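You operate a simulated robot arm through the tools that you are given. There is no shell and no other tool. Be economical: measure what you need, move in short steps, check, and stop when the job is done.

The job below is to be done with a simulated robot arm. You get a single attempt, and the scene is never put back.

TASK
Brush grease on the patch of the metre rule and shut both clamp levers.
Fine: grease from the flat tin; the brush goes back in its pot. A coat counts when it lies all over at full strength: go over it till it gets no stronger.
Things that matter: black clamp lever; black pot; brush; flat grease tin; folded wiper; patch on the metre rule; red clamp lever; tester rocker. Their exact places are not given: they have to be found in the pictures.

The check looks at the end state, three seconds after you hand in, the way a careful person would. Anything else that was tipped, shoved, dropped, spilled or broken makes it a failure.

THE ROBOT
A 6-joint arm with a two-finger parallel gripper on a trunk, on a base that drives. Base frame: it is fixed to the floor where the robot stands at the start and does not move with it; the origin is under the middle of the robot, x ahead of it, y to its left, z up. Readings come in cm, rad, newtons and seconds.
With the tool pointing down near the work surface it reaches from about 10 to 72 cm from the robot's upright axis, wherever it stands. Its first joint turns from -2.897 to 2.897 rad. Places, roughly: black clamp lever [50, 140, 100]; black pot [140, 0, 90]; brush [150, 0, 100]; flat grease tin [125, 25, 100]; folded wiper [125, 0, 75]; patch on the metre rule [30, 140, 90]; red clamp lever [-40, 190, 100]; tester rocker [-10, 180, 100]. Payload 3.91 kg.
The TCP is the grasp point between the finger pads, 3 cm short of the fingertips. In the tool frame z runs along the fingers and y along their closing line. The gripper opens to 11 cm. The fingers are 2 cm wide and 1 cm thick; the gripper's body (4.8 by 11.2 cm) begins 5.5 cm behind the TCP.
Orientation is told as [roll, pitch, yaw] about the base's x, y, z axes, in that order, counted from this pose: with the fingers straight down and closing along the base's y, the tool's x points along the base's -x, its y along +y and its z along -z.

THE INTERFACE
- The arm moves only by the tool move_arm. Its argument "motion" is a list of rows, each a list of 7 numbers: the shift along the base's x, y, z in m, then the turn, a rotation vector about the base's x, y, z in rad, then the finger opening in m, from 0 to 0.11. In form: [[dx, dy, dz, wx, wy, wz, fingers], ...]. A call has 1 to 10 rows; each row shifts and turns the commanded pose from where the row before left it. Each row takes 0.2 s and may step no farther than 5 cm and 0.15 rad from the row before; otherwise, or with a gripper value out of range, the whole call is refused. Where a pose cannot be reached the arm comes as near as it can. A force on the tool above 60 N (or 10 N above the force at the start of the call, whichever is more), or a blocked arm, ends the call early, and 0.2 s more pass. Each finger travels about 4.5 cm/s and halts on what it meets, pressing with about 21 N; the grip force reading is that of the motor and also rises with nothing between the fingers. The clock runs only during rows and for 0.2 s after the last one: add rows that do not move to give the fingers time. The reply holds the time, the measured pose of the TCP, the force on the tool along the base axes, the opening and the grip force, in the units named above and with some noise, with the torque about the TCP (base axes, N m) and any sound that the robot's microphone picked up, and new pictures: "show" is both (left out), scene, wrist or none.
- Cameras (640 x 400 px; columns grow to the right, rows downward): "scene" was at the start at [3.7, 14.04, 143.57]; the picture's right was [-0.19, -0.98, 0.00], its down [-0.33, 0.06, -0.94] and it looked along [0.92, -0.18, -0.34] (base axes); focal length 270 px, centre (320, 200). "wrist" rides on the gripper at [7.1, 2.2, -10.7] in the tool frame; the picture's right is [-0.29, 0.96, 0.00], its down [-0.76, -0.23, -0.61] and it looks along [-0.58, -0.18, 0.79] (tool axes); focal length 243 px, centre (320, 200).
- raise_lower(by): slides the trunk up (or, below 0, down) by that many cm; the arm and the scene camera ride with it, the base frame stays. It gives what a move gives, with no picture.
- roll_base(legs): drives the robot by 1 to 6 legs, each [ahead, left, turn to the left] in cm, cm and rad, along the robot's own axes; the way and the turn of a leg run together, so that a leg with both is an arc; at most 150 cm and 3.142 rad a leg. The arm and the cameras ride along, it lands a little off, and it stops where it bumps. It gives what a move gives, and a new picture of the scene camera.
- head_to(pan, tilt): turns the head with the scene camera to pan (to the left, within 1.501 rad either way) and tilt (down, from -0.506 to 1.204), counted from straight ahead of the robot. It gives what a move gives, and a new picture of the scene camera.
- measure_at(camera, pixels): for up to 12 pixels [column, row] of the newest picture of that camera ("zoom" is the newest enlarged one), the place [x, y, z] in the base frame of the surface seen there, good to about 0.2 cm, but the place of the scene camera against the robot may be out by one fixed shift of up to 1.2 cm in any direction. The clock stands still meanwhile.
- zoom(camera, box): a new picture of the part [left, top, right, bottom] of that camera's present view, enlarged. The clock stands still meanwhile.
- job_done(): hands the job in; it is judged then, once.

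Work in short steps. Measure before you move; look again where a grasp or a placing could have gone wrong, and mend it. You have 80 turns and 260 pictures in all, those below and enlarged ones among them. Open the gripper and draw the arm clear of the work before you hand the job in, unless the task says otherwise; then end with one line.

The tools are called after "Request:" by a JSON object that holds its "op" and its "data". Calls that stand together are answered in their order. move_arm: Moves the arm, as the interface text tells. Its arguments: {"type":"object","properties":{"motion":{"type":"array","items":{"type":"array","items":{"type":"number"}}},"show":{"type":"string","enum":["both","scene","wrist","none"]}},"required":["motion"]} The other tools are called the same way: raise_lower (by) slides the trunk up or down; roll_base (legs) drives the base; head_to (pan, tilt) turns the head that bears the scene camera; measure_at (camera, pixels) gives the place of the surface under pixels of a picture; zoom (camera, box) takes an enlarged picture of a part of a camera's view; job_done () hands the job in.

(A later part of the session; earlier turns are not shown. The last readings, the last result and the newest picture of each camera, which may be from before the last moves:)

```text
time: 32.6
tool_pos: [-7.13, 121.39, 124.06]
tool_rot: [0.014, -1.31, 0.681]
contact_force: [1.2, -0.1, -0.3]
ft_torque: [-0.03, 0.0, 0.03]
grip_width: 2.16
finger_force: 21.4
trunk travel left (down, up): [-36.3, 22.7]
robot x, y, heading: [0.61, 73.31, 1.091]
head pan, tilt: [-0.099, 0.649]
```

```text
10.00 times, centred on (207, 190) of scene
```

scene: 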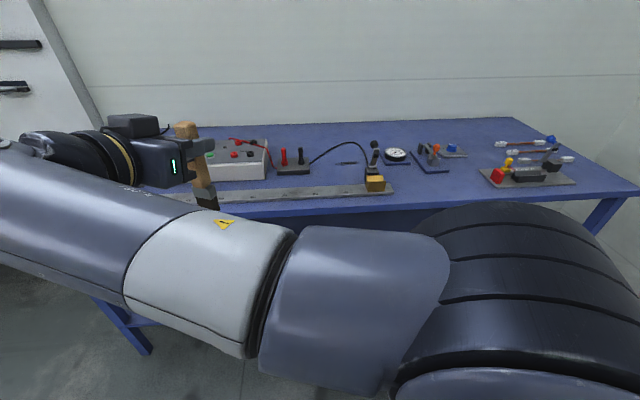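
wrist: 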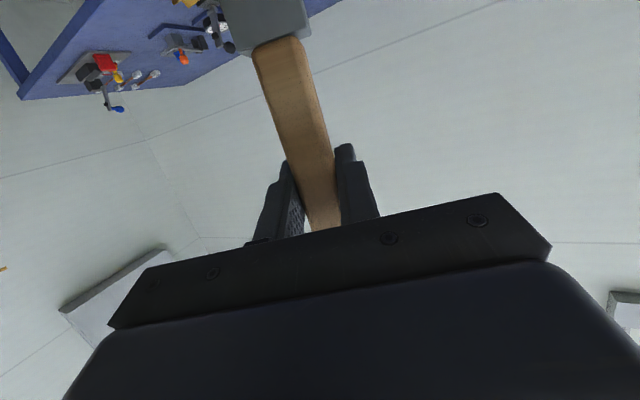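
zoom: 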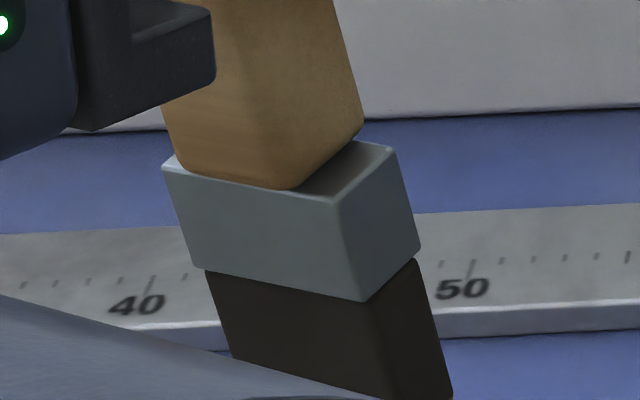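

The grey mottle around 71–76 is the likely patch. I measure the marks and the rule edges.

Request:
{"op": "measure_at", "data": {"camera": "scene", "pixels": [[284.5, 193.5], [315, 192], [290, 188], [290, 196.5], [390, 190], [280, 214], [375, 184], [377, 155], [374, 165], [300, 165], [260, 178], [300, 156]]}}

Request:
{"op": "zoom", "data": {"camera": "scene", "box": [278, 184, 310, 204]}}

```text
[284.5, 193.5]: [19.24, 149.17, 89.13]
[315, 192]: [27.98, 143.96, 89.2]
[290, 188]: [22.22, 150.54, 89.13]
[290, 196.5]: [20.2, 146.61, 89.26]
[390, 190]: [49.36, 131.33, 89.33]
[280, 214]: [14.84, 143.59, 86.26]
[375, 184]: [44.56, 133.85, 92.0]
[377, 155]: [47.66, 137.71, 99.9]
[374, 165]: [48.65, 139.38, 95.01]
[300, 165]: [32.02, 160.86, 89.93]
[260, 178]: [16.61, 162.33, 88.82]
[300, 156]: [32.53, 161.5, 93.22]
```

```text
16.00 times, centred on (294, 194) of scene
```

zoom: 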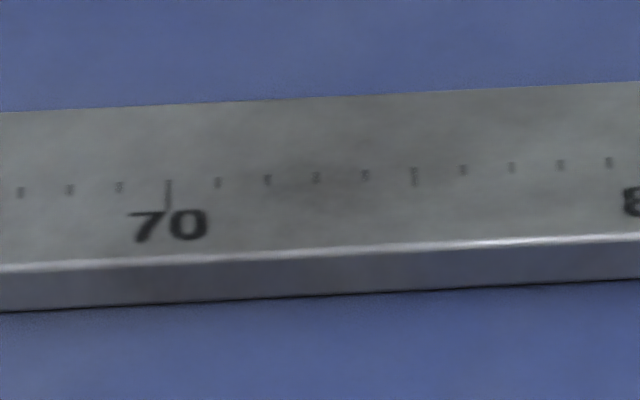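

The mottle is too faint to be sure of. I drive 13 cm closer for a sharper view; the hand is high and clear.

Request:
{"op": "roll_base", "data": {"legs": [[13, 0, 0]]}}

Request:
{"op": "zoom", "data": {"camera": "scene", "box": [220, 185, 348, 265]}}

```text
time: 33.9
tool_pos: [-0.88, 133.14, 124.01]
tool_rot: [0.017, -1.311, 0.678]
contact_force: [0.1, -0.2, -1.2]
ft_torque: [0.0, 0.01, 0.0]
grip_width: 2.13
finger_force: 20.8
trunk travel left (down, up): [-36.3, 22.7]
robot x, y, heading: [6.95, 84.88, 1.091]
head pan, tilt: [-0.099, 0.649]
```

scene: 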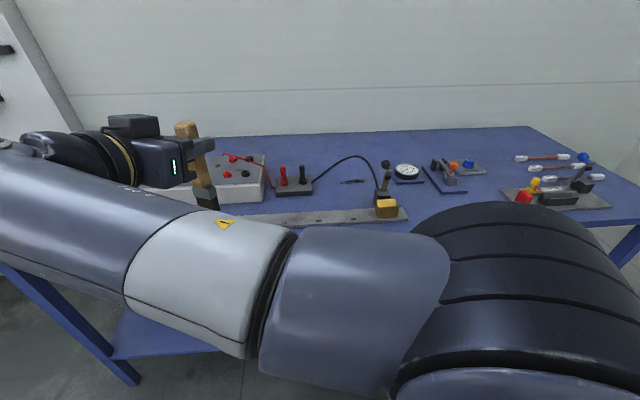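

```text
5.00 times, centred on (284, 225) of scene
```

zoom: 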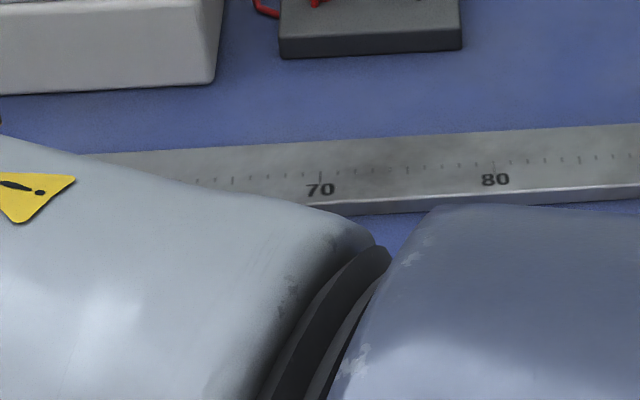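

Request:
{"op": "zoom", "data": {"camera": "scene", "box": [268, 204, 332, 228]}}

Request:
{"op": "zoom", "data": {"camera": "scene", "box": [320, 198, 400, 228]}}

```text
10.00 times, centred on (300, 216) of scene
```

zoom: 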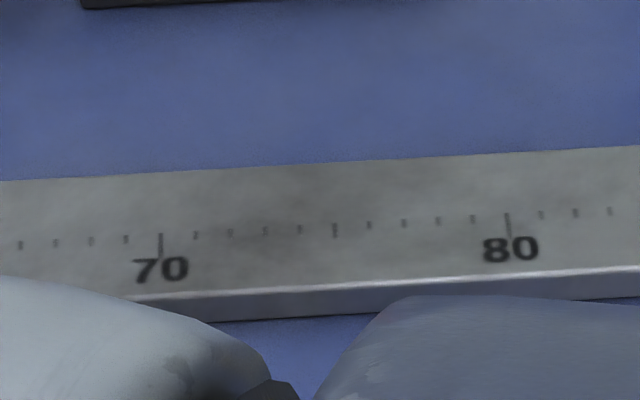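

```text
8.00 times, centred on (360, 213) of scene
```

zoom: 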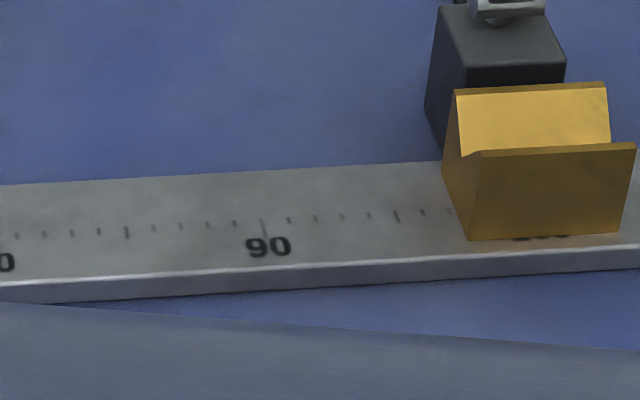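

The surface is slightly browner from about 69.5 to 78. I use the wrist camera for a close look, with the tool turned to the table normal and pitched down in front of the patch.

Request:
{"op": "move_arm", "data": {"motion": [[0.02, -0.01, 0, 0, 0, 0.133, 0.005], [0.02, -0.01, 0, 0, 0, 0.133, 0.005], [0.02, -0.01, 0, 0, 0, 0.133, 0.005], [0.02, -0.01, -0.01, -0.1288, 0.0688, 0, 0.005], [0.02, -0.005, -0.01, -0.1288, 0.0688, 0, 0.005], [0.02, -0.005, -0.01, -0.1288, 0.0688, 0, 0.005], [0.015, -0.005, -0.01, -0.1288, 0.0688, 0, 0.005], [0, 0, -0.01, -0.1288, 0.0688, 0, 0.005]]}}

```text
time: 35.7
tool_pos: [12.42, 127.55, 119.15]
tool_rot: [0.016, -0.578, 1.078]
contact_force: [0.0, -0.1, -0.4]
ft_torque: [0.06, -0.01, 0.01]
grip_width: 2.13
finger_force: 21.3
trunk travel left (down, up): [-36.3, 22.7]
robot x, y, heading: [7.04, 85.23, 1.09]
head pan, tilt: [-0.099, 0.649]
```

scene: 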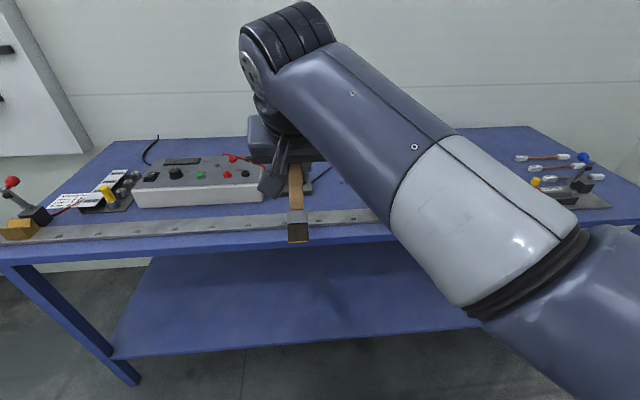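
wrist: 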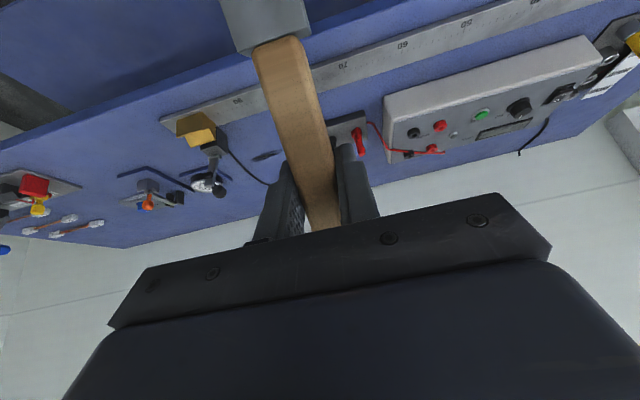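

The brush tip in the scene is amber, so it's loaded. I zoom on the rule in the wrist view and on the scene.

Request:
{"op": "zoom", "data": {"camera": "wrist", "box": [200, 20, 440, 140]}}

Request:
{"op": "zoom", "data": {"camera": "scene", "box": [250, 190, 394, 260]}}

```text
2.67 times, centred on (320, 80) of wrist
```

zoom: 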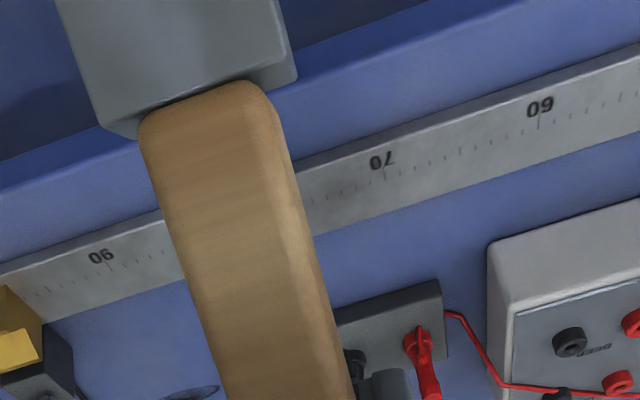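

```text
4.44 times, centred on (322, 225) of scene
```

zoom: 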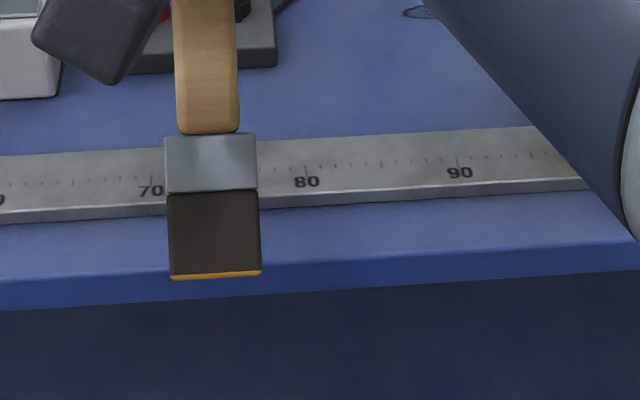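

The amber tip confirms grease. The rule looks darker beside the brush at 71–75; I shift right along the rule by 10 cm to uncover it.

Request:
{"op": "move_arm", "data": {"motion": [[0.035, -0.019, -0.01, 0, 0, 0, 0.005], [0.035, -0.019, -0.01, 0, 0, 0, 0.005], [0.03, -0.016, -0.01, 0, 0, 0, 0.005]]}}

Request:
{"op": "zoom", "data": {"camera": "wrist", "box": [280, 10, 480, 135]}}

Request:
{"op": "zoom", "data": {"camera": "scene", "box": [250, 195, 330, 245]}}

```text
time: 36.5
tool_pos: [22.38, 122.12, 116.25]
tool_rot: [0.015, -0.582, 1.08]
contact_force: [0.0, -0.7, -0.2]
ft_torque: [0.01, -0.02, -0.01]
grip_width: 2.13
finger_force: 20.7
trunk travel left (down, up): [-36.3, 22.7]
robot x, y, heading: [6.95, 85.07, 1.092]
head pan, tilt: [-0.099, 0.649]
```

scene: 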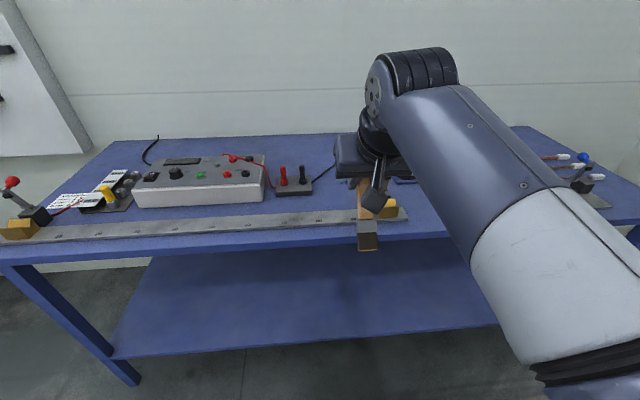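
wrist: 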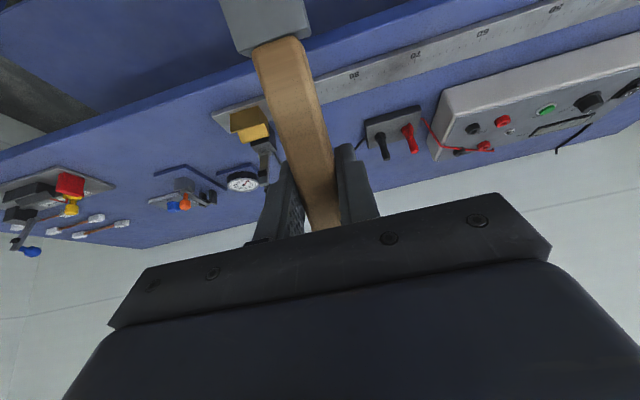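

```text
3.20 times, centred on (380, 72) of wrist
```

zoom: 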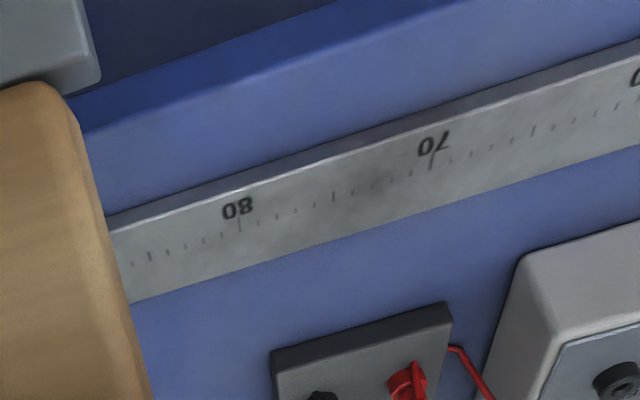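

```text
8.00 times, centred on (290, 220) of scene
```

zoom: 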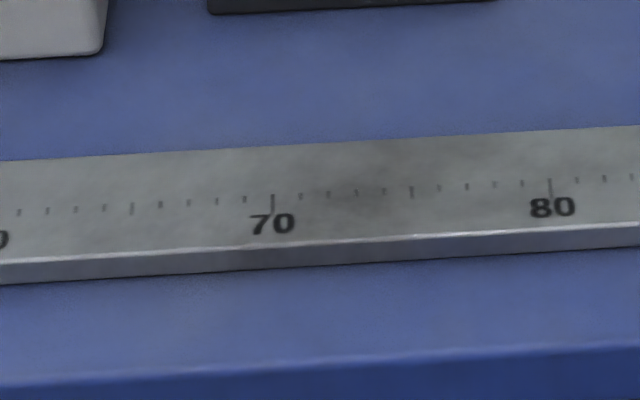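

The dull spot is centred near 73.5, roughly 71–76, across the rule. I measure the marks and spot with the wrist camera.

Request:
{"op": "measure_at", "data": {"camera": "wrist", "pixels": [[355.3, 81], [415.3, 59.5], [397, 66], [390, 82], [380, 55], [397, 58], [397, 75]]}}

Request:
{"op": "measure_at", "data": {"camera": "scene", "pixels": [[284, 220], [318.8, 218], [294, 218.5], [294, 213.5], [294, 225]]}}

Request:
{"op": "zoom", "data": {"camera": "wrist", "box": [350, 35, 446, 95]}}

```text
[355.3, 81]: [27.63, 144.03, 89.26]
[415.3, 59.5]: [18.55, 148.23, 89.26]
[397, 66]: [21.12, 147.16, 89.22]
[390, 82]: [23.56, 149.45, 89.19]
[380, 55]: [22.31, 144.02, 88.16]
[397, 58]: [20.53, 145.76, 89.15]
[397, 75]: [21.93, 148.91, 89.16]
```

```text
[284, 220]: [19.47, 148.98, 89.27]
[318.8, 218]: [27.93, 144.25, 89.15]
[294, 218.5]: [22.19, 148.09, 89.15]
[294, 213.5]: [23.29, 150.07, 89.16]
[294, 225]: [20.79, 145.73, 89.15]
```

```text
6.67 times, centred on (398, 65) of wrist
```

zoom: 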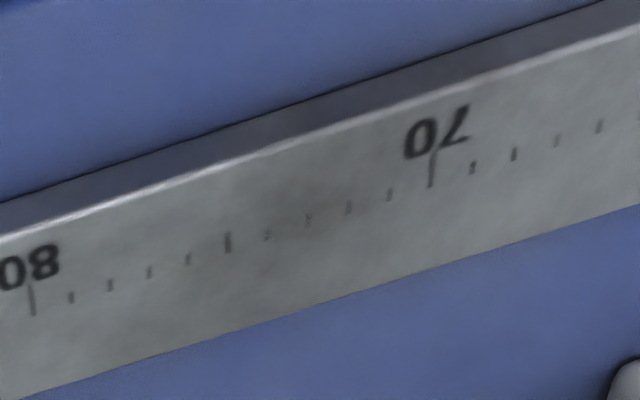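

The spot's centre is about (21.8,146.7), rule top z≈89.2. I return the tool to near-horizontal (brush vertical) and bring the tip over the patch.

Request:
{"op": "move_arm", "data": {"motion": [[0, 0.01, 0, 0.1288, -0.0688, 0, 0.005], [0, 0.01, 0, 0.1288, -0.0688, 0, 0.005], [0, 0.01, 0, 0.1288, -0.0688, 0, 0.005], [0, 0.01, 0, 0.1288, -0.0688, 0, 0.005], [0, 0.01, 0, 0.1288, -0.0688, 0, 0.005], [0, 0.04, -0.02, 0, 0, 0, 0.005], [0, 0.04, -0.02, 0, 0, 0, 0.005], [-0.002, 0.04, -0.02, 0, 0, 0, 0.005], [-0.002, 0.04, -0.02, 0, 0, 0, 0.005], [-0.002, 0.035, -0.02, 0, 0, 0, 0.005]]}}

Request:
{"op": "zoom", "data": {"camera": "scene", "box": [230, 165, 358, 245]}}

```text
time: 38.7
tool_pos: [22.23, 146.71, 106.03]
tool_rot: [0.019, -1.311, 1.074]
contact_force: [-0.4, 0.6, -0.3]
ft_torque: [-0.03, 0.01, 0.02]
grip_width: 2.13
finger_force: 21.3
trunk travel left (down, up): [-36.3, 22.7]
robot x, y, heading: [6.85, 85.24, 1.086]
head pan, tilt: [-0.099, 0.649]
```

scene: 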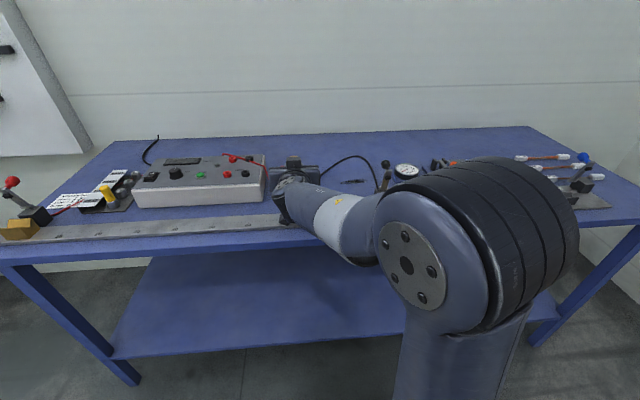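
wrist: 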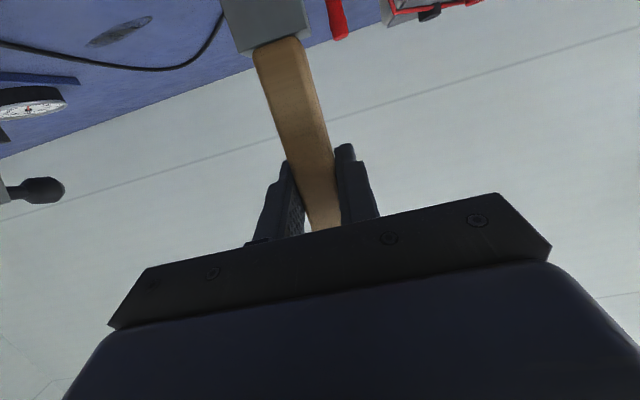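

```text
5.00 times, centred on (294, 205) of scene
```

zoom: 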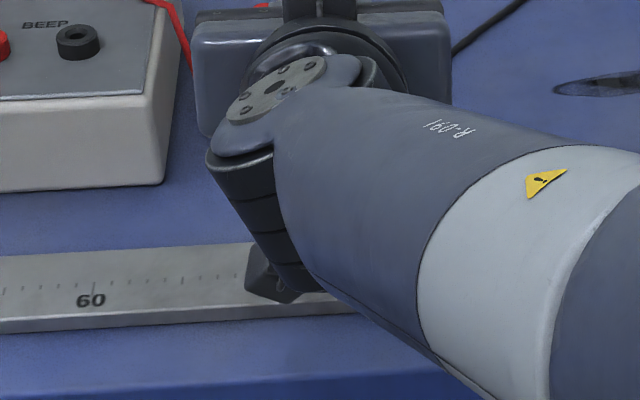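

I lower to contact with the rule, tip expected at TCP z≈101.3.

Request:
{"op": "move_arm", "data": {"motion": [[-0.002, 0, -0.02, 0, 0, 0, 0.005], [-0.002, 0, -0.02, 0, 0, 0, 0.005], [0, 0, -0.006, 0, 0, 0, 0.005], [0, 0, -0.003, 0, 0, 0, 0.005]], "show": "none"}}

```text
time: 39.7
tool_pos: [21.81, 146.75, 101.25]
tool_rot: [0.02, -1.309, 1.076]
contact_force: [0.2, 0.5, -1.1]
ft_torque: [-0.01, 0.0, -0.03]
grip_width: 2.16
finger_force: 21.0
trunk travel left (down, up): [-36.3, 22.7]
robot x, y, heading: [6.73, 84.86, 1.088]
head pan, tilt: [-0.099, 0.649]
```

No contact yet at 101.25. I lower by another 4 mm.

Request:
{"op": "move_arm", "data": {"motion": [[0, 0, -0.002, 0, 0, 0, 0.005], [0, 0, -0.002, 0, 0, 0, 0.005]], "show": "none"}}

```text
time: 40.3
tool_pos: [21.66, 146.56, 101.26]
tool_rot: [0.018, -1.315, 1.072]
contact_force: [0.3, 2.6, 10.6]
ft_torque: [0.33, -0.25, -0.02]
grip_width: 2.15
finger_force: 20.9
trunk travel left (down, up): [-36.3, 22.7]
robot x, y, heading: [6.96, 85.25, 1.088]
head pan, tilt: [-0.099, 0.649]
```

Contact at 10.6 N. I stroke across the rule at three stations along it, then lift and look.

Request:
{"op": "move_arm", "data": {"motion": [[0.0057, 0.0106, 0, 0, 0, 0, 0.005], [-0.0113, -0.0212, 0, 0, 0, 0, 0.005], [0.0113, 0.0212, 0, 0, 0, 0, 0.005], [0.0133, -0.007, 0, 0, 0, 0, 0.005], [-0.0113, -0.0212, 0, 0, 0, 0, 0.005], [0.0113, 0.0212, 0, 0, 0, 0, 0.005], [-0.0265, 0.014, 0, 0, 0, 0, 0.005], [-0.0113, -0.0212, 0, 0, 0, 0, 0.005], [0.0113, 0.0212, 0, 0, 0, 0, 0.005], [0.0075, -0.0177, 0, 0, 0, 0, 0.005]], "show": "none"}}

Request:
{"op": "move_arm", "data": {"motion": [[0, 0, 0.02, 0, 0, 0, 0.005], [0, 0, 0.04, 0, 0, 0, 0.005], [0.035, -0.02, 0.01, 0, 0, 0, 0.005], [0.035, -0.02, 0, 0, 0, 0, 0.005], [0.035, -0.02, 0, 0, 0, 0, 0.005]]}}

Request:
{"op": "zoom", "data": {"camera": "scene", "box": [250, 195, 330, 245]}}

```text
time: 42.5
tool_pos: [21.63, 146.6, 100.8]
tool_rot: [0.011, -1.309, 1.08]
contact_force: [0.0, -1.9, 0.9]
ft_torque: [-0.05, -0.08, -0.03]
grip_width: 2.13
finger_force: 20.6
trunk travel left (down, up): [-36.3, 22.7]
robot x, y, heading: [6.94, 85.19, 1.087]
head pan, tilt: [-0.099, 0.649]
```

```text
time: 43.7
tool_pos: [32.2, 140.8, 107.69]
tool_rot: [0.019, -1.309, 1.075]
contact_force: [0.4, -0.5, 0.1]
ft_torque: [0.0, 0.01, -0.01]
grip_width: 2.13
finger_force: 20.9
trunk travel left (down, up): [-36.3, 22.7]
robot x, y, heading: [6.97, 85.09, 1.092]
head pan, tilt: [-0.099, 0.649]
```

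scene: 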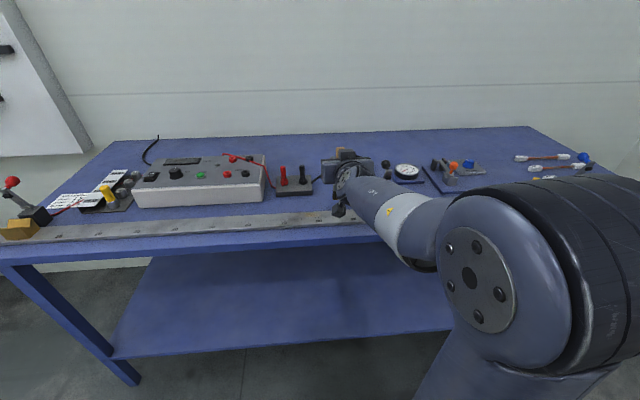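
wrist: 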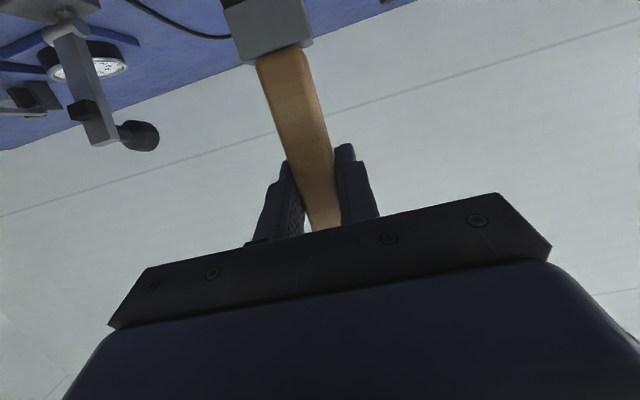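

```text
8.00 times, centred on (290, 220) of scene
```

zoom: 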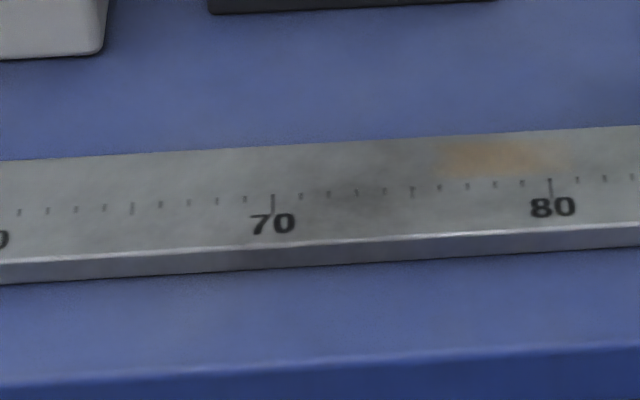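

Grease appeared at 76–80 on the back half only, right of what I commanded. I check where the brush actually sits relative to the TCP (reported at 32.2,140.8,107.7).

Request:
{"op": "measure_at", "data": {"camera": "wrist", "pixels": [[300, 170], [285, 100], [275, 60], [240, 40], [270, 30], [305, 35], [228, 8], [300, 5], [318, 220]]}}

Request:
{"op": "measure_at", "data": {"camera": "zoom", "pixels": [[450, 155], [490, 150], [545, 155], [490, 170], [272, 200], [549, 185], [490, 140]]}}

Request:
{"op": "zoom", "data": {"camera": "scene", "box": [300, 140, 396, 240]}}

```text
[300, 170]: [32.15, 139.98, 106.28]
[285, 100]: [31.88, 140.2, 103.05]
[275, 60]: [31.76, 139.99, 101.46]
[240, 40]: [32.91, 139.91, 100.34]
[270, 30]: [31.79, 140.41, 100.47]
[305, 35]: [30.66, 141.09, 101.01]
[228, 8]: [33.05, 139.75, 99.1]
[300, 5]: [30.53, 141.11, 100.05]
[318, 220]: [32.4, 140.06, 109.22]
```

```text
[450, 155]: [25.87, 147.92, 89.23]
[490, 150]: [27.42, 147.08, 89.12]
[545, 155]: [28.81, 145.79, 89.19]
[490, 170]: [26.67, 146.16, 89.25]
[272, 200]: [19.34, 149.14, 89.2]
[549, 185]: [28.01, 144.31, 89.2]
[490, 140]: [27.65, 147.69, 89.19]
```

```text
4.00 times, centred on (348, 190) of scene
```

zoom: 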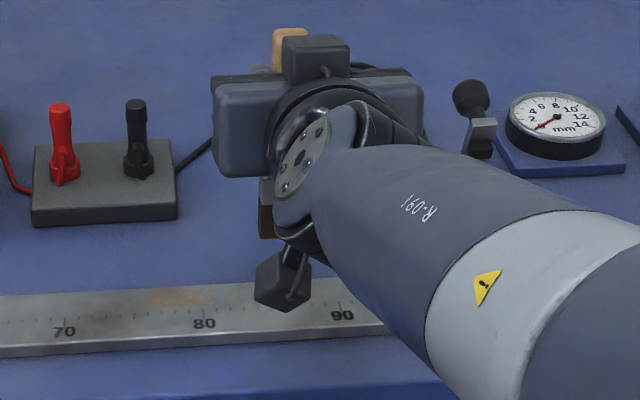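

The wrist data say the brush is centred at the TCP. I cross-check with the scene camera on the visible bristle bit (268,225) and handle top (290,32) in the zoom.

Request:
{"op": "measure_at", "data": {"camera": "zoom", "pixels": [[268, 225], [266, 195], [290, 36], [262, 70], [64, 320], [204, 312], [180, 295], [285, 280]]}}

Request:
{"op": "zoom", "data": {"camera": "scene", "box": [280, 195, 344, 235]}}

```text
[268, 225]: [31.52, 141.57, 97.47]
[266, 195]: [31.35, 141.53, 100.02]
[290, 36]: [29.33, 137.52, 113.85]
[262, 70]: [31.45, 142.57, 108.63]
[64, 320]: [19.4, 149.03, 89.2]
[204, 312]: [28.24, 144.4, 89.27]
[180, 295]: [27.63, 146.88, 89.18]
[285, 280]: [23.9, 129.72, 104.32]
```

```text
10.00 times, centred on (312, 215) of scene
```

zoom: 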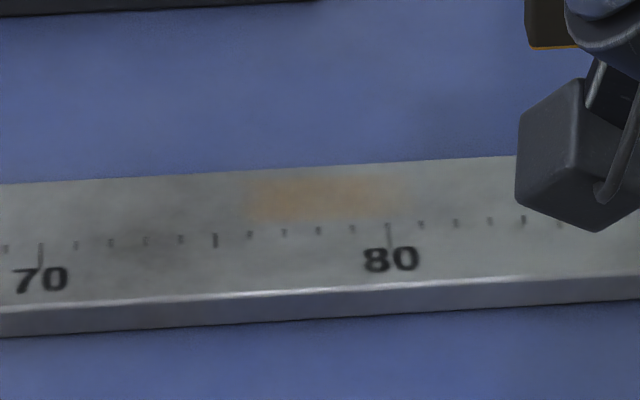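

The smear has sharp left and lower edges (76 mark, mark line) and fades to the right, so the real patch may begin at 76 on the back half. I go to about 78 on the back half and touch down there.

Request:
{"op": "move_arm", "data": {"motion": [[-0.03, 0.025, 0, 0, 0, 0, 0.005], [-0.027, 0.024, -0.02, 0, 0, 0, 0.005], [0, 0, -0.03, 0, 0, 0, 0.005], [0, 0, -0.012, 0, 0, 0, 0.005], [0, 0, -0.006, 0, 0, 0, 0.005]], "show": "none"}}

```text
time: 44.9
tool_pos: [26.29, 145.61, 100.88]
tool_rot: [0.015, -1.311, 1.078]
contact_force: [0.4, -0.6, -0.9]
ft_torque: [0.02, -0.03, -0.01]
grip_width: 2.14
finger_force: 20.9
trunk travel left (down, up): [-36.3, 22.7]
robot x, y, heading: [6.82, 85.16, 1.091]
head pan, tilt: [-0.099, 0.649]
```

Request:
{"op": "move_arm", "data": {"motion": [[0, 0, -0.002, 0, 0, 0, 0.005], [0, 0, -0.002, 0, 0, 0, 0.005]], "show": "none"}}

```text
time: 45.5
tool_pos: [26.31, 145.57, 100.77]
tool_rot: [0.018, -1.314, 1.075]
contact_force: [-2.1, 0.3, 7.3]
ft_torque: [0.11, 0.09, 0.01]
grip_width: 2.14
finger_force: 21.4
trunk travel left (down, up): [-36.3, 22.7]
robot x, y, heading: [7.06, 84.83, 1.086]
head pan, tilt: [-0.099, 0.649]
```

Contact at 7 N. I make slow strokes along the rule here (±2 cm), then lift and look.

Request:
{"op": "move_arm", "data": {"motion": [[0.0088, -0.0047, 0, 0, 0, 0, 0.005], [0.0088, -0.0047, 0, 0, 0, 0, 0.005], [-0.0088, 0.0047, 0, 0, 0, 0, 0.005], [-0.0088, 0.0047, 0, 0, 0, 0, 0.005], [-0.0088, 0.0047, 0, 0, 0, 0, 0.005], [0.0088, -0.0047, 0, 0, 0, 0, 0.005], [0, 0, 0, 0, 0, 0, 0.005]], "show": "none"}}

Request:
{"op": "move_arm", "data": {"motion": [[0, 0, 0.03, 0, 0, 0, 0.005], [0, 0, 0.03, 0, 0, 0, 0.005], [0.035, -0.02, 0.01, 0, 0, 0, 0.005], [0.035, -0.02, 0, 0, 0, 0, 0.005], [0.035, -0.02, 0, 0, 0, 0, 0.005]], "show": "none"}}

Request:
{"op": "zoom", "data": {"camera": "scene", "box": [270, 195, 350, 245]}}

```text
time: 47.1
tool_pos: [26.13, 145.64, 100.7]
tool_rot: [0.019, -1.309, 1.076]
contact_force: [-3.8, 0.8, 9.7]
ft_torque: [0.18, 0.27, 0.0]
grip_width: 2.15
finger_force: 20.7
trunk travel left (down, up): [-36.3, 22.7]
robot x, y, heading: [6.97, 84.97, 1.088]
head pan, tilt: [-0.099, 0.649]
```

```text
time: 48.3
tool_pos: [34.53, 140.95, 107.34]
tool_rot: [0.009, -1.309, 1.078]
contact_force: [0.2, 0.0, 0.1]
ft_torque: [-0.02, 0.0, -0.01]
grip_width: 2.12
finger_force: 21.1
out of reach, approached as far as the arm can: row 5
trunk travel left (down, up): [-36.3, 22.7]
robot x, y, heading: [6.86, 85.06, 1.09]
head pan, tilt: [-0.099, 0.649]
```

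```text
8.00 times, centred on (310, 220) of scene
```

zoom: 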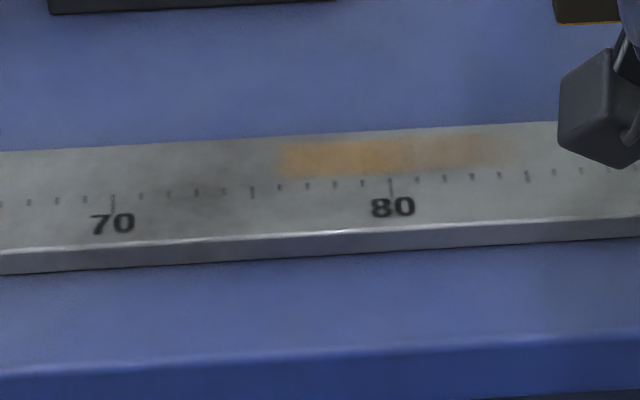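

The coat now runs from 76 to 84, with the left and lower edges fixed, so the patch lies there and continues right. The arm hit its reach limit, so I lift, pull left, and drive 7 cm closer.

Request:
{"op": "move_arm", "data": {"motion": [[-0.03, 0.015, 0.03, 0, 0, 0, 0.005], [-0.03, 0.015, 0.03, 0, 0, 0, 0.005], [-0.02, 0.0, 0.02, 0, 0, 0, 0.005]], "show": "none"}}

Request:
{"op": "roll_base", "data": {"legs": [[7, 0, 0]]}}

Request:
{"op": "zoom", "data": {"camera": "scene", "box": [270, 205, 398, 285]}}

```text
time: 49.1
tool_pos: [30.42, 142.09, 114.64]
tool_rot: [-0.104, -1.315, 1.199]
contact_force: [-1.4, 0.3, -1.5]
ft_torque: [0.08, 0.06, -0.09]
grip_width: 2.15
finger_force: 20.9
out of reach, approached as far as the arm can: row 1, 2
trunk travel left (down, up): [-36.3, 22.7]
robot x, y, heading: [6.92, 85.25, 1.091]
head pan, tilt: [-0.099, 0.649]
```

```text
time: 50.1
tool_pos: [33.8, 148.21, 114.49]
tool_rot: [0.017, -1.311, 1.076]
contact_force: [1.1, 0.0, -0.5]
ft_torque: [-0.03, -0.03, 0.01]
grip_width: 2.13
finger_force: 20.6
trunk travel left (down, up): [-36.3, 22.7]
robot x, y, heading: [9.87, 91.18, 1.086]
head pan, tilt: [-0.099, 0.649]
```

scene: 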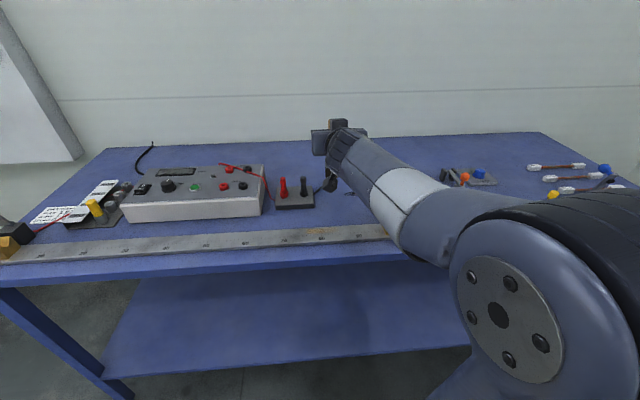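

```text
5.00 times, centred on (334, 245) of scene
```

zoom: 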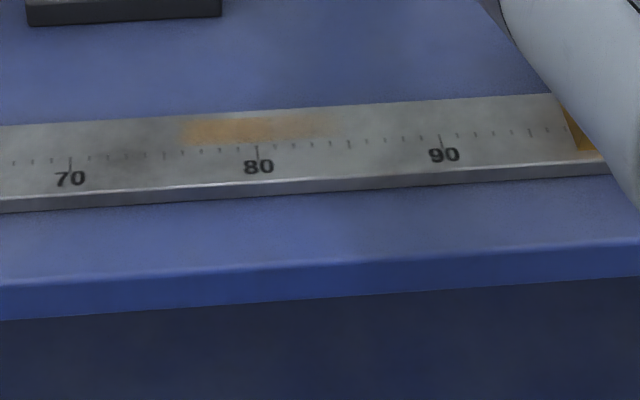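

I measure the smear's extent here.

Request:
{"op": "measure_at", "data": {"camera": "zoom", "pixels": [[183, 132], [190, 122], [190, 143], [260, 130], [330, 125], [260, 116], [260, 143], [70, 162], [257, 152], [441, 140]]}}

Request:
{"op": "zoom", "data": {"camera": "scene", "box": [300, 220, 364, 250]}}

```text
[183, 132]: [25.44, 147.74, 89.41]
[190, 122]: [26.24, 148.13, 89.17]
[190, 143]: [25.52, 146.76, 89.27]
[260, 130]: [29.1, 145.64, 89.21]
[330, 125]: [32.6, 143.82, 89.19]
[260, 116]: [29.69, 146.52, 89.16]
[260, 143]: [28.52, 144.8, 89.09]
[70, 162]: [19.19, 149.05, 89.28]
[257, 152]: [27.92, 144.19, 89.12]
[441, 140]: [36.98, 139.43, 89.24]
```

```text
10.00 times, centred on (332, 235) of scene
```

zoom: 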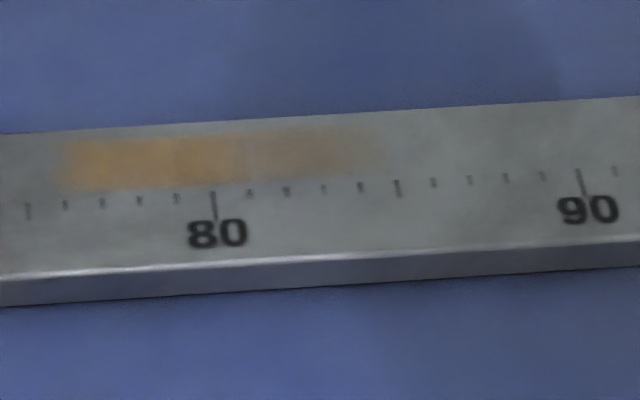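

The strip spans marks 76–84 so far, about 1.7 cm wide, centre line about 0.6 cm behind my brush line. I go to about mark 82 on that line and continue.

Request:
{"op": "move_arm", "data": {"motion": [[-0.01, -0.012, -0.04, 0, 0, 0, 0.005], [-0.012, -0.015, -0.04, 0, 0, 0, 0.005], [-0.012, -0.014, -0.04, 0, 0, 0, 0.005], [0, 0, -0.012, 0, 0, 0, 0.005], [0, 0, -0.005, 0, 0, 0, 0.005], [0, 0, -0.003, 0, 0, 0, 0.005]], "show": "none"}}

```text
time: 51.5
tool_pos: [30.07, 144.36, 100.75]
tool_rot: [0.019, -1.313, 1.076]
contact_force: [-2.8, 0.2, 10.0]
ft_torque: [-0.01, 0.12, 0.04]
grip_width: 2.14
finger_force: 21.3
trunk travel left (down, up): [-36.3, 22.7]
robot x, y, heading: [9.88, 91.33, 1.09]
head pan, tilt: [-0.099, 0.649]
```

Contact at 10 N. I stroke from about 77 to 85 and back.

Request:
{"op": "move_arm", "data": {"motion": [[0.0176, -0.0094, 0, 0, 0, 0, 0.005], [0.0088, -0.0047, 0, 0, 0, 0, 0.005], [-0.0176, 0.0094, 0, 0, 0, 0, 0.005], [-0.0176, 0.0094, 0, 0, 0, 0, 0.005], [-0.0176, 0.0094, 0, 0, 0, 0, 0.005], [-0.0176, 0.0094, 0, 0, 0, 0, 0.005], [0.0176, -0.0094, 0, 0, 0, 0, 0.005], [0.0176, -0.0094, 0, 0, 0, 0, 0.005], [0.0176, -0.0094, 0, 0, 0, 0, 0.005], [0.0088, -0.0047, 0, 0, 0, 0, 0.005]], "show": "none"}}

Request:
{"op": "move_arm", "data": {"motion": [[0, 0, 0.04, 0, 0, 0, 0.005], [0, 0, 0.04, 0, 0, 0, 0.005], [0.01, 0.02, 0.04, 0, 0, 0, 0.005], [0.01, 0.02, 0.01, 0, 0, 0, 0.005], [0.01, 0.02, 0, 0, 0, 0, 0.005]], "show": "scene"}}

Request:
{"op": "zoom", "data": {"camera": "scene", "box": [300, 215, 380, 255]}}

```text
time: 53.7
tool_pos: [31.99, 143.03, 100.56]
tool_rot: [0.017, -1.31, 1.077]
contact_force: [-2.8, 2.5, 12.2]
ft_torque: [0.26, 0.22, 0.0]
grip_width: 2.13
finger_force: 21.0
trunk travel left (down, up): [-36.3, 22.7]
robot x, y, heading: [10.37, 91.23, 1.092]
head pan, tilt: [-0.099, 0.649]
```

```text
time: 54.9
tool_pos: [35.3, 149.25, 113.56]
tool_rot: [0.018, -1.31, 1.077]
contact_force: [0.1, -0.5, -0.7]
ft_torque: [0.0, 0.0, 0.04]
grip_width: 2.14
finger_force: 20.6
trunk travel left (down, up): [-36.3, 22.7]
robot x, y, heading: [10.5, 91.05, 1.094]
head pan, tilt: [-0.099, 0.649]
```

scene: 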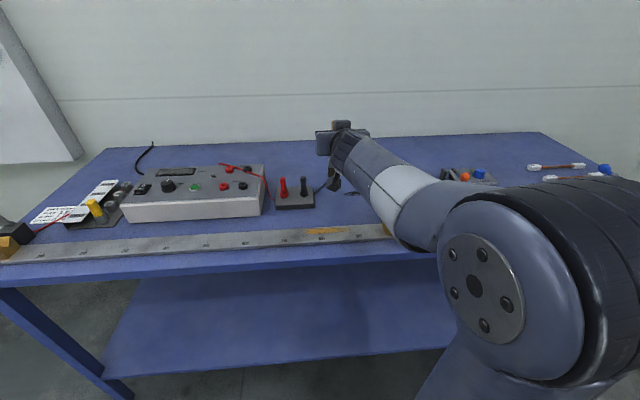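

```text
8.00 times, centred on (340, 235) of scene
```

zoom: 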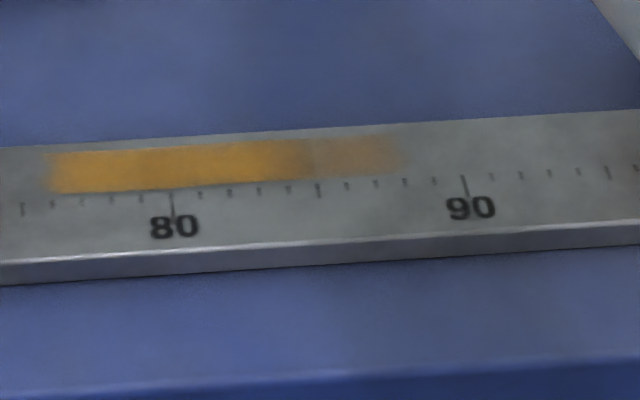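

The patch evidently spans 76–88: full tone to 85, weaker for 85–88. I go back for strokes over 84–88 and then the whole strip.

Request:
{"op": "move_arm", "data": {"motion": [[-0.005, -0.022, -0.04, 0, 0, 0, 0.005], [-0.006, -0.022, -0.04, 0, 0, 0, 0.005], [-0.006, -0.021, -0.04, 0, 0, 0, 0.005], [0, 0, -0.005, 0, 0, 0, 0.005], [0, 0, -0.004, 0, 0, 0, 0.005]], "show": "none"}}

```text
time: 56.1
tool_pos: [33.27, 142.75, 100.73]
tool_rot: [0.01, -1.31, 1.078]
contact_force: [-0.1, -0.6, -0.2]
ft_torque: [0.01, 0.0, 0.04]
grip_width: 2.15
finger_force: 21.4
trunk travel left (down, up): [-36.3, 22.7]
robot x, y, heading: [10.1, 91.38, 1.09]
head pan, tilt: [-0.099, 0.649]
```

No contact yet; I press 4 mm more and stroke 85–88 and back to 82.

Request:
{"op": "move_arm", "data": {"motion": [[0, 0, -0.004, 0, 0, 0, 0.005], [0.0132, -0.0071, 0, 0, 0, 0, 0.005], [-0.0132, 0.0071, 0, 0, 0, 0, 0.005], [-0.0176, 0.0094, 0, 0, 0, 0, 0.005], [0.0176, -0.0094, 0, 0, 0, 0, 0.005], [0.0156, -0.0027, 0, 0, 0, 0, 0.005], [-0.0132, 0.0071, 0, 0, 0, 0, 0.005], [-0.0176, 0.0094, 0, 0, 0, 0, 0.005], [-0.0176, 0.0094, 0, 0, 0, 0, 0.005], [-0.0176, 0.0094, 0, 0, 0, 0, 0.005]], "show": "none"}}

Request:
{"op": "move_arm", "data": {"motion": [[-0.0176, 0.0094, 0, 0, 0, 0, 0.005], [-0.0176, 0.0094, 0, 0, 0, 0, 0.005], [0.0176, -0.0094, 0, 0, 0, 0, 0.005], [0.0176, -0.0094, 0, 0, 0, 0, 0.005], [0, 0, 0.04, 0, 0, 0, 0.005], [0, 0, 0.04, 0, 0, 0, 0.005], [0.02, 0.02, 0.04, 0, 0, 0, 0.005], [0.02, 0.02, 0.01, 0, 0, 0, 0.005], [0.01, 0.02, 0, 0, 0, 0, 0.005]], "show": "scene"}}

Request:
{"op": "zoom", "data": {"camera": "scene", "box": [300, 215, 380, 255]}}

```text
time: 58.3
tool_pos: [26.96, 146.6, 100.5]
tool_rot: [0.02, -1.31, 1.076]
contact_force: [1.7, -0.9, 10.3]
ft_torque: [0.03, -0.18, -0.04]
grip_width: 2.14
finger_force: 20.8
out of reach, approached as far as the arm can: row 2
trunk travel left (down, up): [-36.3, 22.7]
robot x, y, heading: [10.51, 91.31, 1.095]
head pan, tilt: [-0.099, 0.649]
```

```text
time: 60.3
tool_pos: [31.85, 152.68, 113.35]
tool_rot: [0.019, -1.308, 1.075]
contact_force: [0.3, -0.4, 0.0]
ft_torque: [0.01, 0.01, -0.05]
grip_width: 2.14
finger_force: 20.6
trunk travel left (down, up): [-36.3, 22.7]
robot x, y, heading: [10.08, 91.15, 1.086]
head pan, tilt: [-0.099, 0.649]
```

scene: 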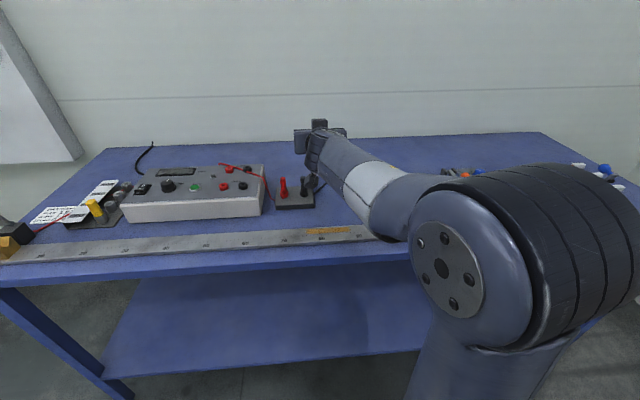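

```text
8.00 times, centred on (340, 235) of scene
```

zoom: 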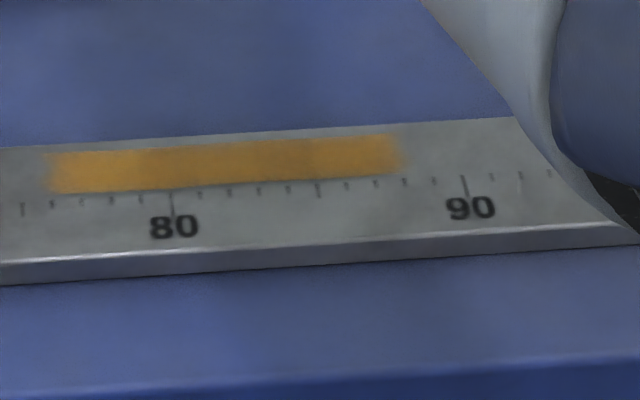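

The strip is nearly even over 76–88. I zoom tighter for weak spots.

Request:
{"op": "zoom", "data": {"camera": "scene", "box": [302, 224, 354, 246]}}

```text
12.31 times, centred on (328, 235) of scene
```

zoom: 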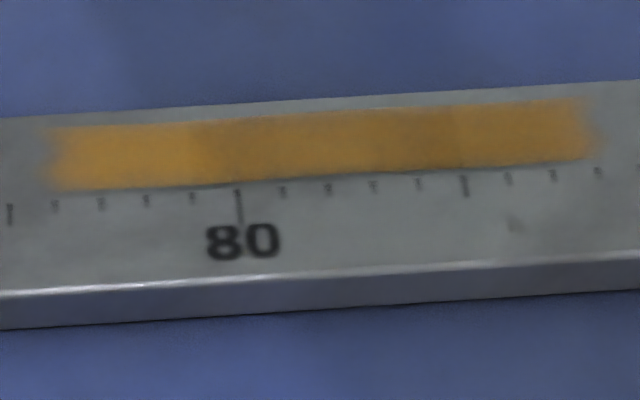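

The left part (76–79) is slightly lighter and the far right end fades. I run another full set of strokes beyond both ends.

Request:
{"op": "move_arm", "data": {"motion": [[-0.02, -0.02, -0.036, 0, 0, 0, 0.005], [-0.02, -0.02, -0.036, 0, 0, 0, 0.005], [-0.022, -0.02, -0.04, 0, 0, 0, 0.005], [0, 0, -0.014, 0, 0, 0, 0.005], [0, 0, -0.004, 0, 0, 0, 0.005], [-0.0176, 0.0094, 0, 0, 0, 0, 0.005], [0.0176, -0.0094, 0, 0, 0, 0, 0.005], [0.0088, -0.0047, 0, 0, 0, 0, 0.005], [-0.0176, 0.0094, 0, 0, 0, 0, 0.005], [-0.0088, 0.0047, 0, 0, 0, 0, 0.005]], "show": "none"}}

Request:
{"op": "move_arm", "data": {"motion": [[0.0176, -0.0094, 0, 0, 0, 0, 0.005], [0.0176, -0.0094, 0, 0, 0, 0, 0.005], [0.0176, -0.0094, 0, 0, 0, 0, 0.005], [0.0176, -0.0094, 0, 0, 0, 0, 0.005], [0.0176, -0.0094, 0, 0, 0, 0, 0.005], [0.0176, -0.0094, 0, 0, 0, 0, 0.005], [0.0044, -0.0024, 0, 0, 0, 0, 0.005], [-0.0176, 0.0094, 0, 0, 0, 0, 0.005], [0.0176, -0.0094, 0, 0, 0, 0, 0.005], [-0.0176, 0.0094, 0, 0, 0, 0, 0.005]], "show": "none"}}

Request:
{"op": "move_arm", "data": {"motion": [[0, 0, 0.04, 0, 0, 0, 0.005], [0, 0, 0.04, 0, 0, 0, 0.005], [0, 0.02, 0.04, 0, 0, 0, 0.005], [-0.01, 0.03, 0.01, 0, 0, 0, 0.005], [-0.01, 0.03, 0, 0, 0, 0, 0.005]], "show": "scene"}}

Request:
{"op": "zoom", "data": {"camera": "scene", "box": [302, 224, 354, 246]}}

```text
time: 62.5
tool_pos: [23.93, 147.6, 100.59]
tool_rot: [0.017, -1.311, 1.076]
contact_force: [-0.3, -0.2, -0.1]
ft_torque: [-0.04, 0.01, -0.01]
grip_width: 2.1
finger_force: 21.1
trunk travel left (down, up): [-36.3, 22.7]
robot x, y, heading: [10.2, 91.35, 1.091]
head pan, tilt: [-0.099, 0.649]
```

```text
time: 64.7
tool_pos: [31.52, 143.44, 100.52]
tool_rot: [0.015, -1.31, 1.077]
contact_force: [0.1, -0.2, -0.8]
ft_torque: [-0.03, 0.0, 0.01]
grip_width: 2.15
finger_force: 21.1
out of reach, approached as far as the arm can: row 6, 7
trunk travel left (down, up): [-36.3, 22.7]
robot x, y, heading: [10.46, 91.36, 1.099]
head pan, tilt: [-0.099, 0.649]
```

```text
time: 65.9
tool_pos: [29.59, 151.7, 113.67]
tool_rot: [0.018, -1.31, 1.079]
contact_force: [-0.2, 0.0, -0.5]
ft_torque: [0.0, 0.0, -0.01]
grip_width: 2.13
finger_force: 21.2
trunk travel left (down, up): [-36.3, 22.7]
robot x, y, heading: [9.98, 91.08, 1.092]
head pan, tilt: [-0.099, 0.649]
```

scene: 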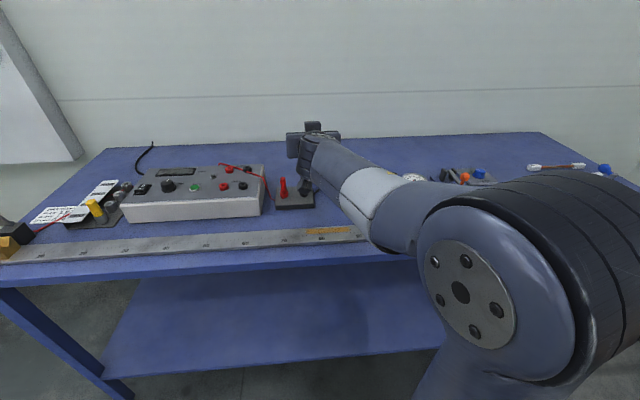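

```text
12.31 times, centred on (328, 235) of scene
```

zoom: 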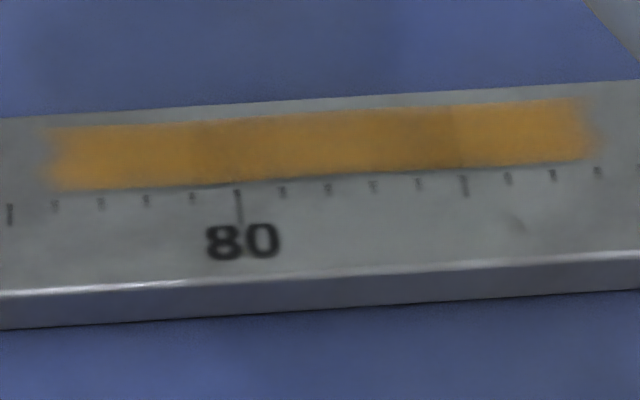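

That pass skimmed without contact (no force at 100.55). I repeat pressing about 4 mm lower.

Request:
{"op": "move_arm", "data": {"motion": [[-0.013, -0.016, -0.04, 0, 0, 0, 0.005], [-0.013, -0.016, -0.04, 0, 0, 0, 0.005], [-0.013, -0.018, -0.04, 0, 0, 0, 0.005], [0, 0, -0.013, 0, 0, 0, 0.005], [0, 0, -0.003, 0, 0, 0, 0.005]], "show": "none"}}

```text
time: 67.1
tool_pos: [25.95, 146.52, 100.43]
tool_rot: [0.02, -1.317, 1.072]
contact_force: [0.1, 0.1, 17.1]
ft_torque: [0.15, -0.17, -0.03]
grip_width: 2.17
finger_force: 20.8
trunk travel left (down, up): [-36.3, 22.7]
robot x, y, heading: [10.1, 91.37, 1.088]
head pan, tilt: [-0.099, 0.649]
```

Contact at 17 N. I ease 1 mm and stroke end to end.

Request:
{"op": "move_arm", "data": {"motion": [[-0.0132, 0.0071, 0.001, 0, 0, 0, 0.005], [0.0132, -0.0071, 0, 0, 0, 0, 0.005], [0.0132, -0.0071, 0, 0, 0, 0, 0.005], [-0.0132, 0.0071, 0, 0, 0, 0, 0.005], [-0.0132, 0.0071, 0, 0, 0, 0, 0.005], [0.0176, -0.0094, 0, 0, 0, 0, 0.005], [0.0176, -0.0094, 0, 0, 0, 0, 0.005], [0.0176, -0.0094, 0, 0, 0, 0, 0.005], [0.0176, -0.0094, 0, 0, 0, 0, 0.005]], "show": "none"}}

Request:
{"op": "move_arm", "data": {"motion": [[0.0176, -0.0094, 0, 0, 0, 0, 0.005], [0.0132, -0.0071, -0.001, 0, 0, 0, 0.005], [-0.0132, 0.0071, 0, 0, 0, 0, 0.005], [0.0132, -0.0071, 0, 0, 0, 0, 0.005], [-0.0132, 0.0071, 0, 0, 0, 0, 0.005], [-0.0176, 0.0094, 0, 0, 0, 0, 0.005]], "show": "none"}}

Request:
{"op": "move_arm", "data": {"motion": [[0, 0, 0.04, 0, 0, 0, 0.005], [0, 0, 0.04, 0, 0, 0, 0.005], [0, 0.02, 0.04, 0, 0, 0, 0.005], [-0.01, 0.03, 0.01, 0, 0, 0, 0.005], [-0.01, 0.03, 0, 0, 0, 0, 0.005]], "show": "scene"}}

Request:
{"op": "zoom", "data": {"camera": "scene", "box": [302, 224, 354, 246]}}

```text
time: 69.1
tool_pos: [31.42, 143.6, 100.18]
tool_rot: [0.013, -1.309, 1.081]
contact_force: [-2.3, 1.4, 8.6]
ft_torque: [0.09, 0.05, 0.01]
grip_width: 2.15
finger_force: 21.2
trunk travel left (down, up): [-36.3, 22.7]
robot x, y, heading: [10.09, 91.27, 1.097]
head pan, tilt: [-0.099, 0.649]
```

```text
time: 70.5
tool_pos: [29.96, 144.4, 100.27]
tool_rot: [0.017, -1.31, 1.077]
contact_force: [0.3, -0.3, -1.4]
ft_torque: [-0.01, 0.0, -0.04]
grip_width: 2.12
finger_force: 20.8
out of reach, approached as far as the arm can: row 2
trunk travel left (down, up): [-36.3, 22.7]
robot x, y, heading: [9.94, 91.0, 1.092]
head pan, tilt: [-0.099, 0.649]
```

```text
time: 71.7
tool_pos: [27.99, 152.15, 113.3]
tool_rot: [0.018, -1.308, 1.077]
contact_force: [0.1, -0.5, -0.5]
ft_torque: [0.03, -0.01, -0.01]
grip_width: 2.14
finger_force: 20.9
trunk travel left (down, up): [-36.3, 22.7]
robot x, y, heading: [10.01, 91.39, 1.093]
head pan, tilt: [-0.099, 0.649]
```

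scene: 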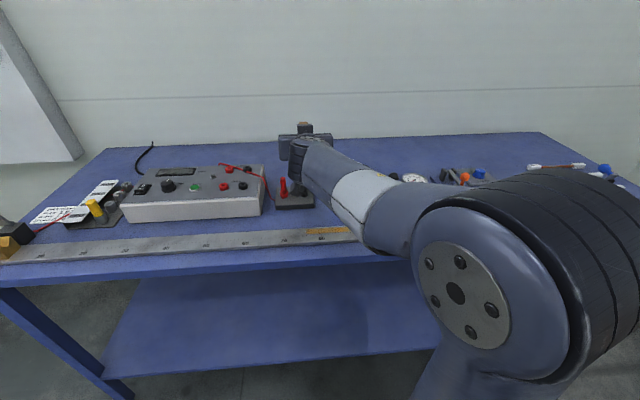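

```text
12.31 times, centred on (328, 235) of scene
```

zoom: 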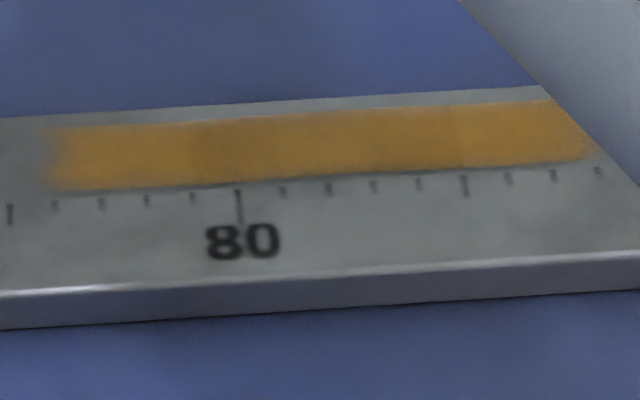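

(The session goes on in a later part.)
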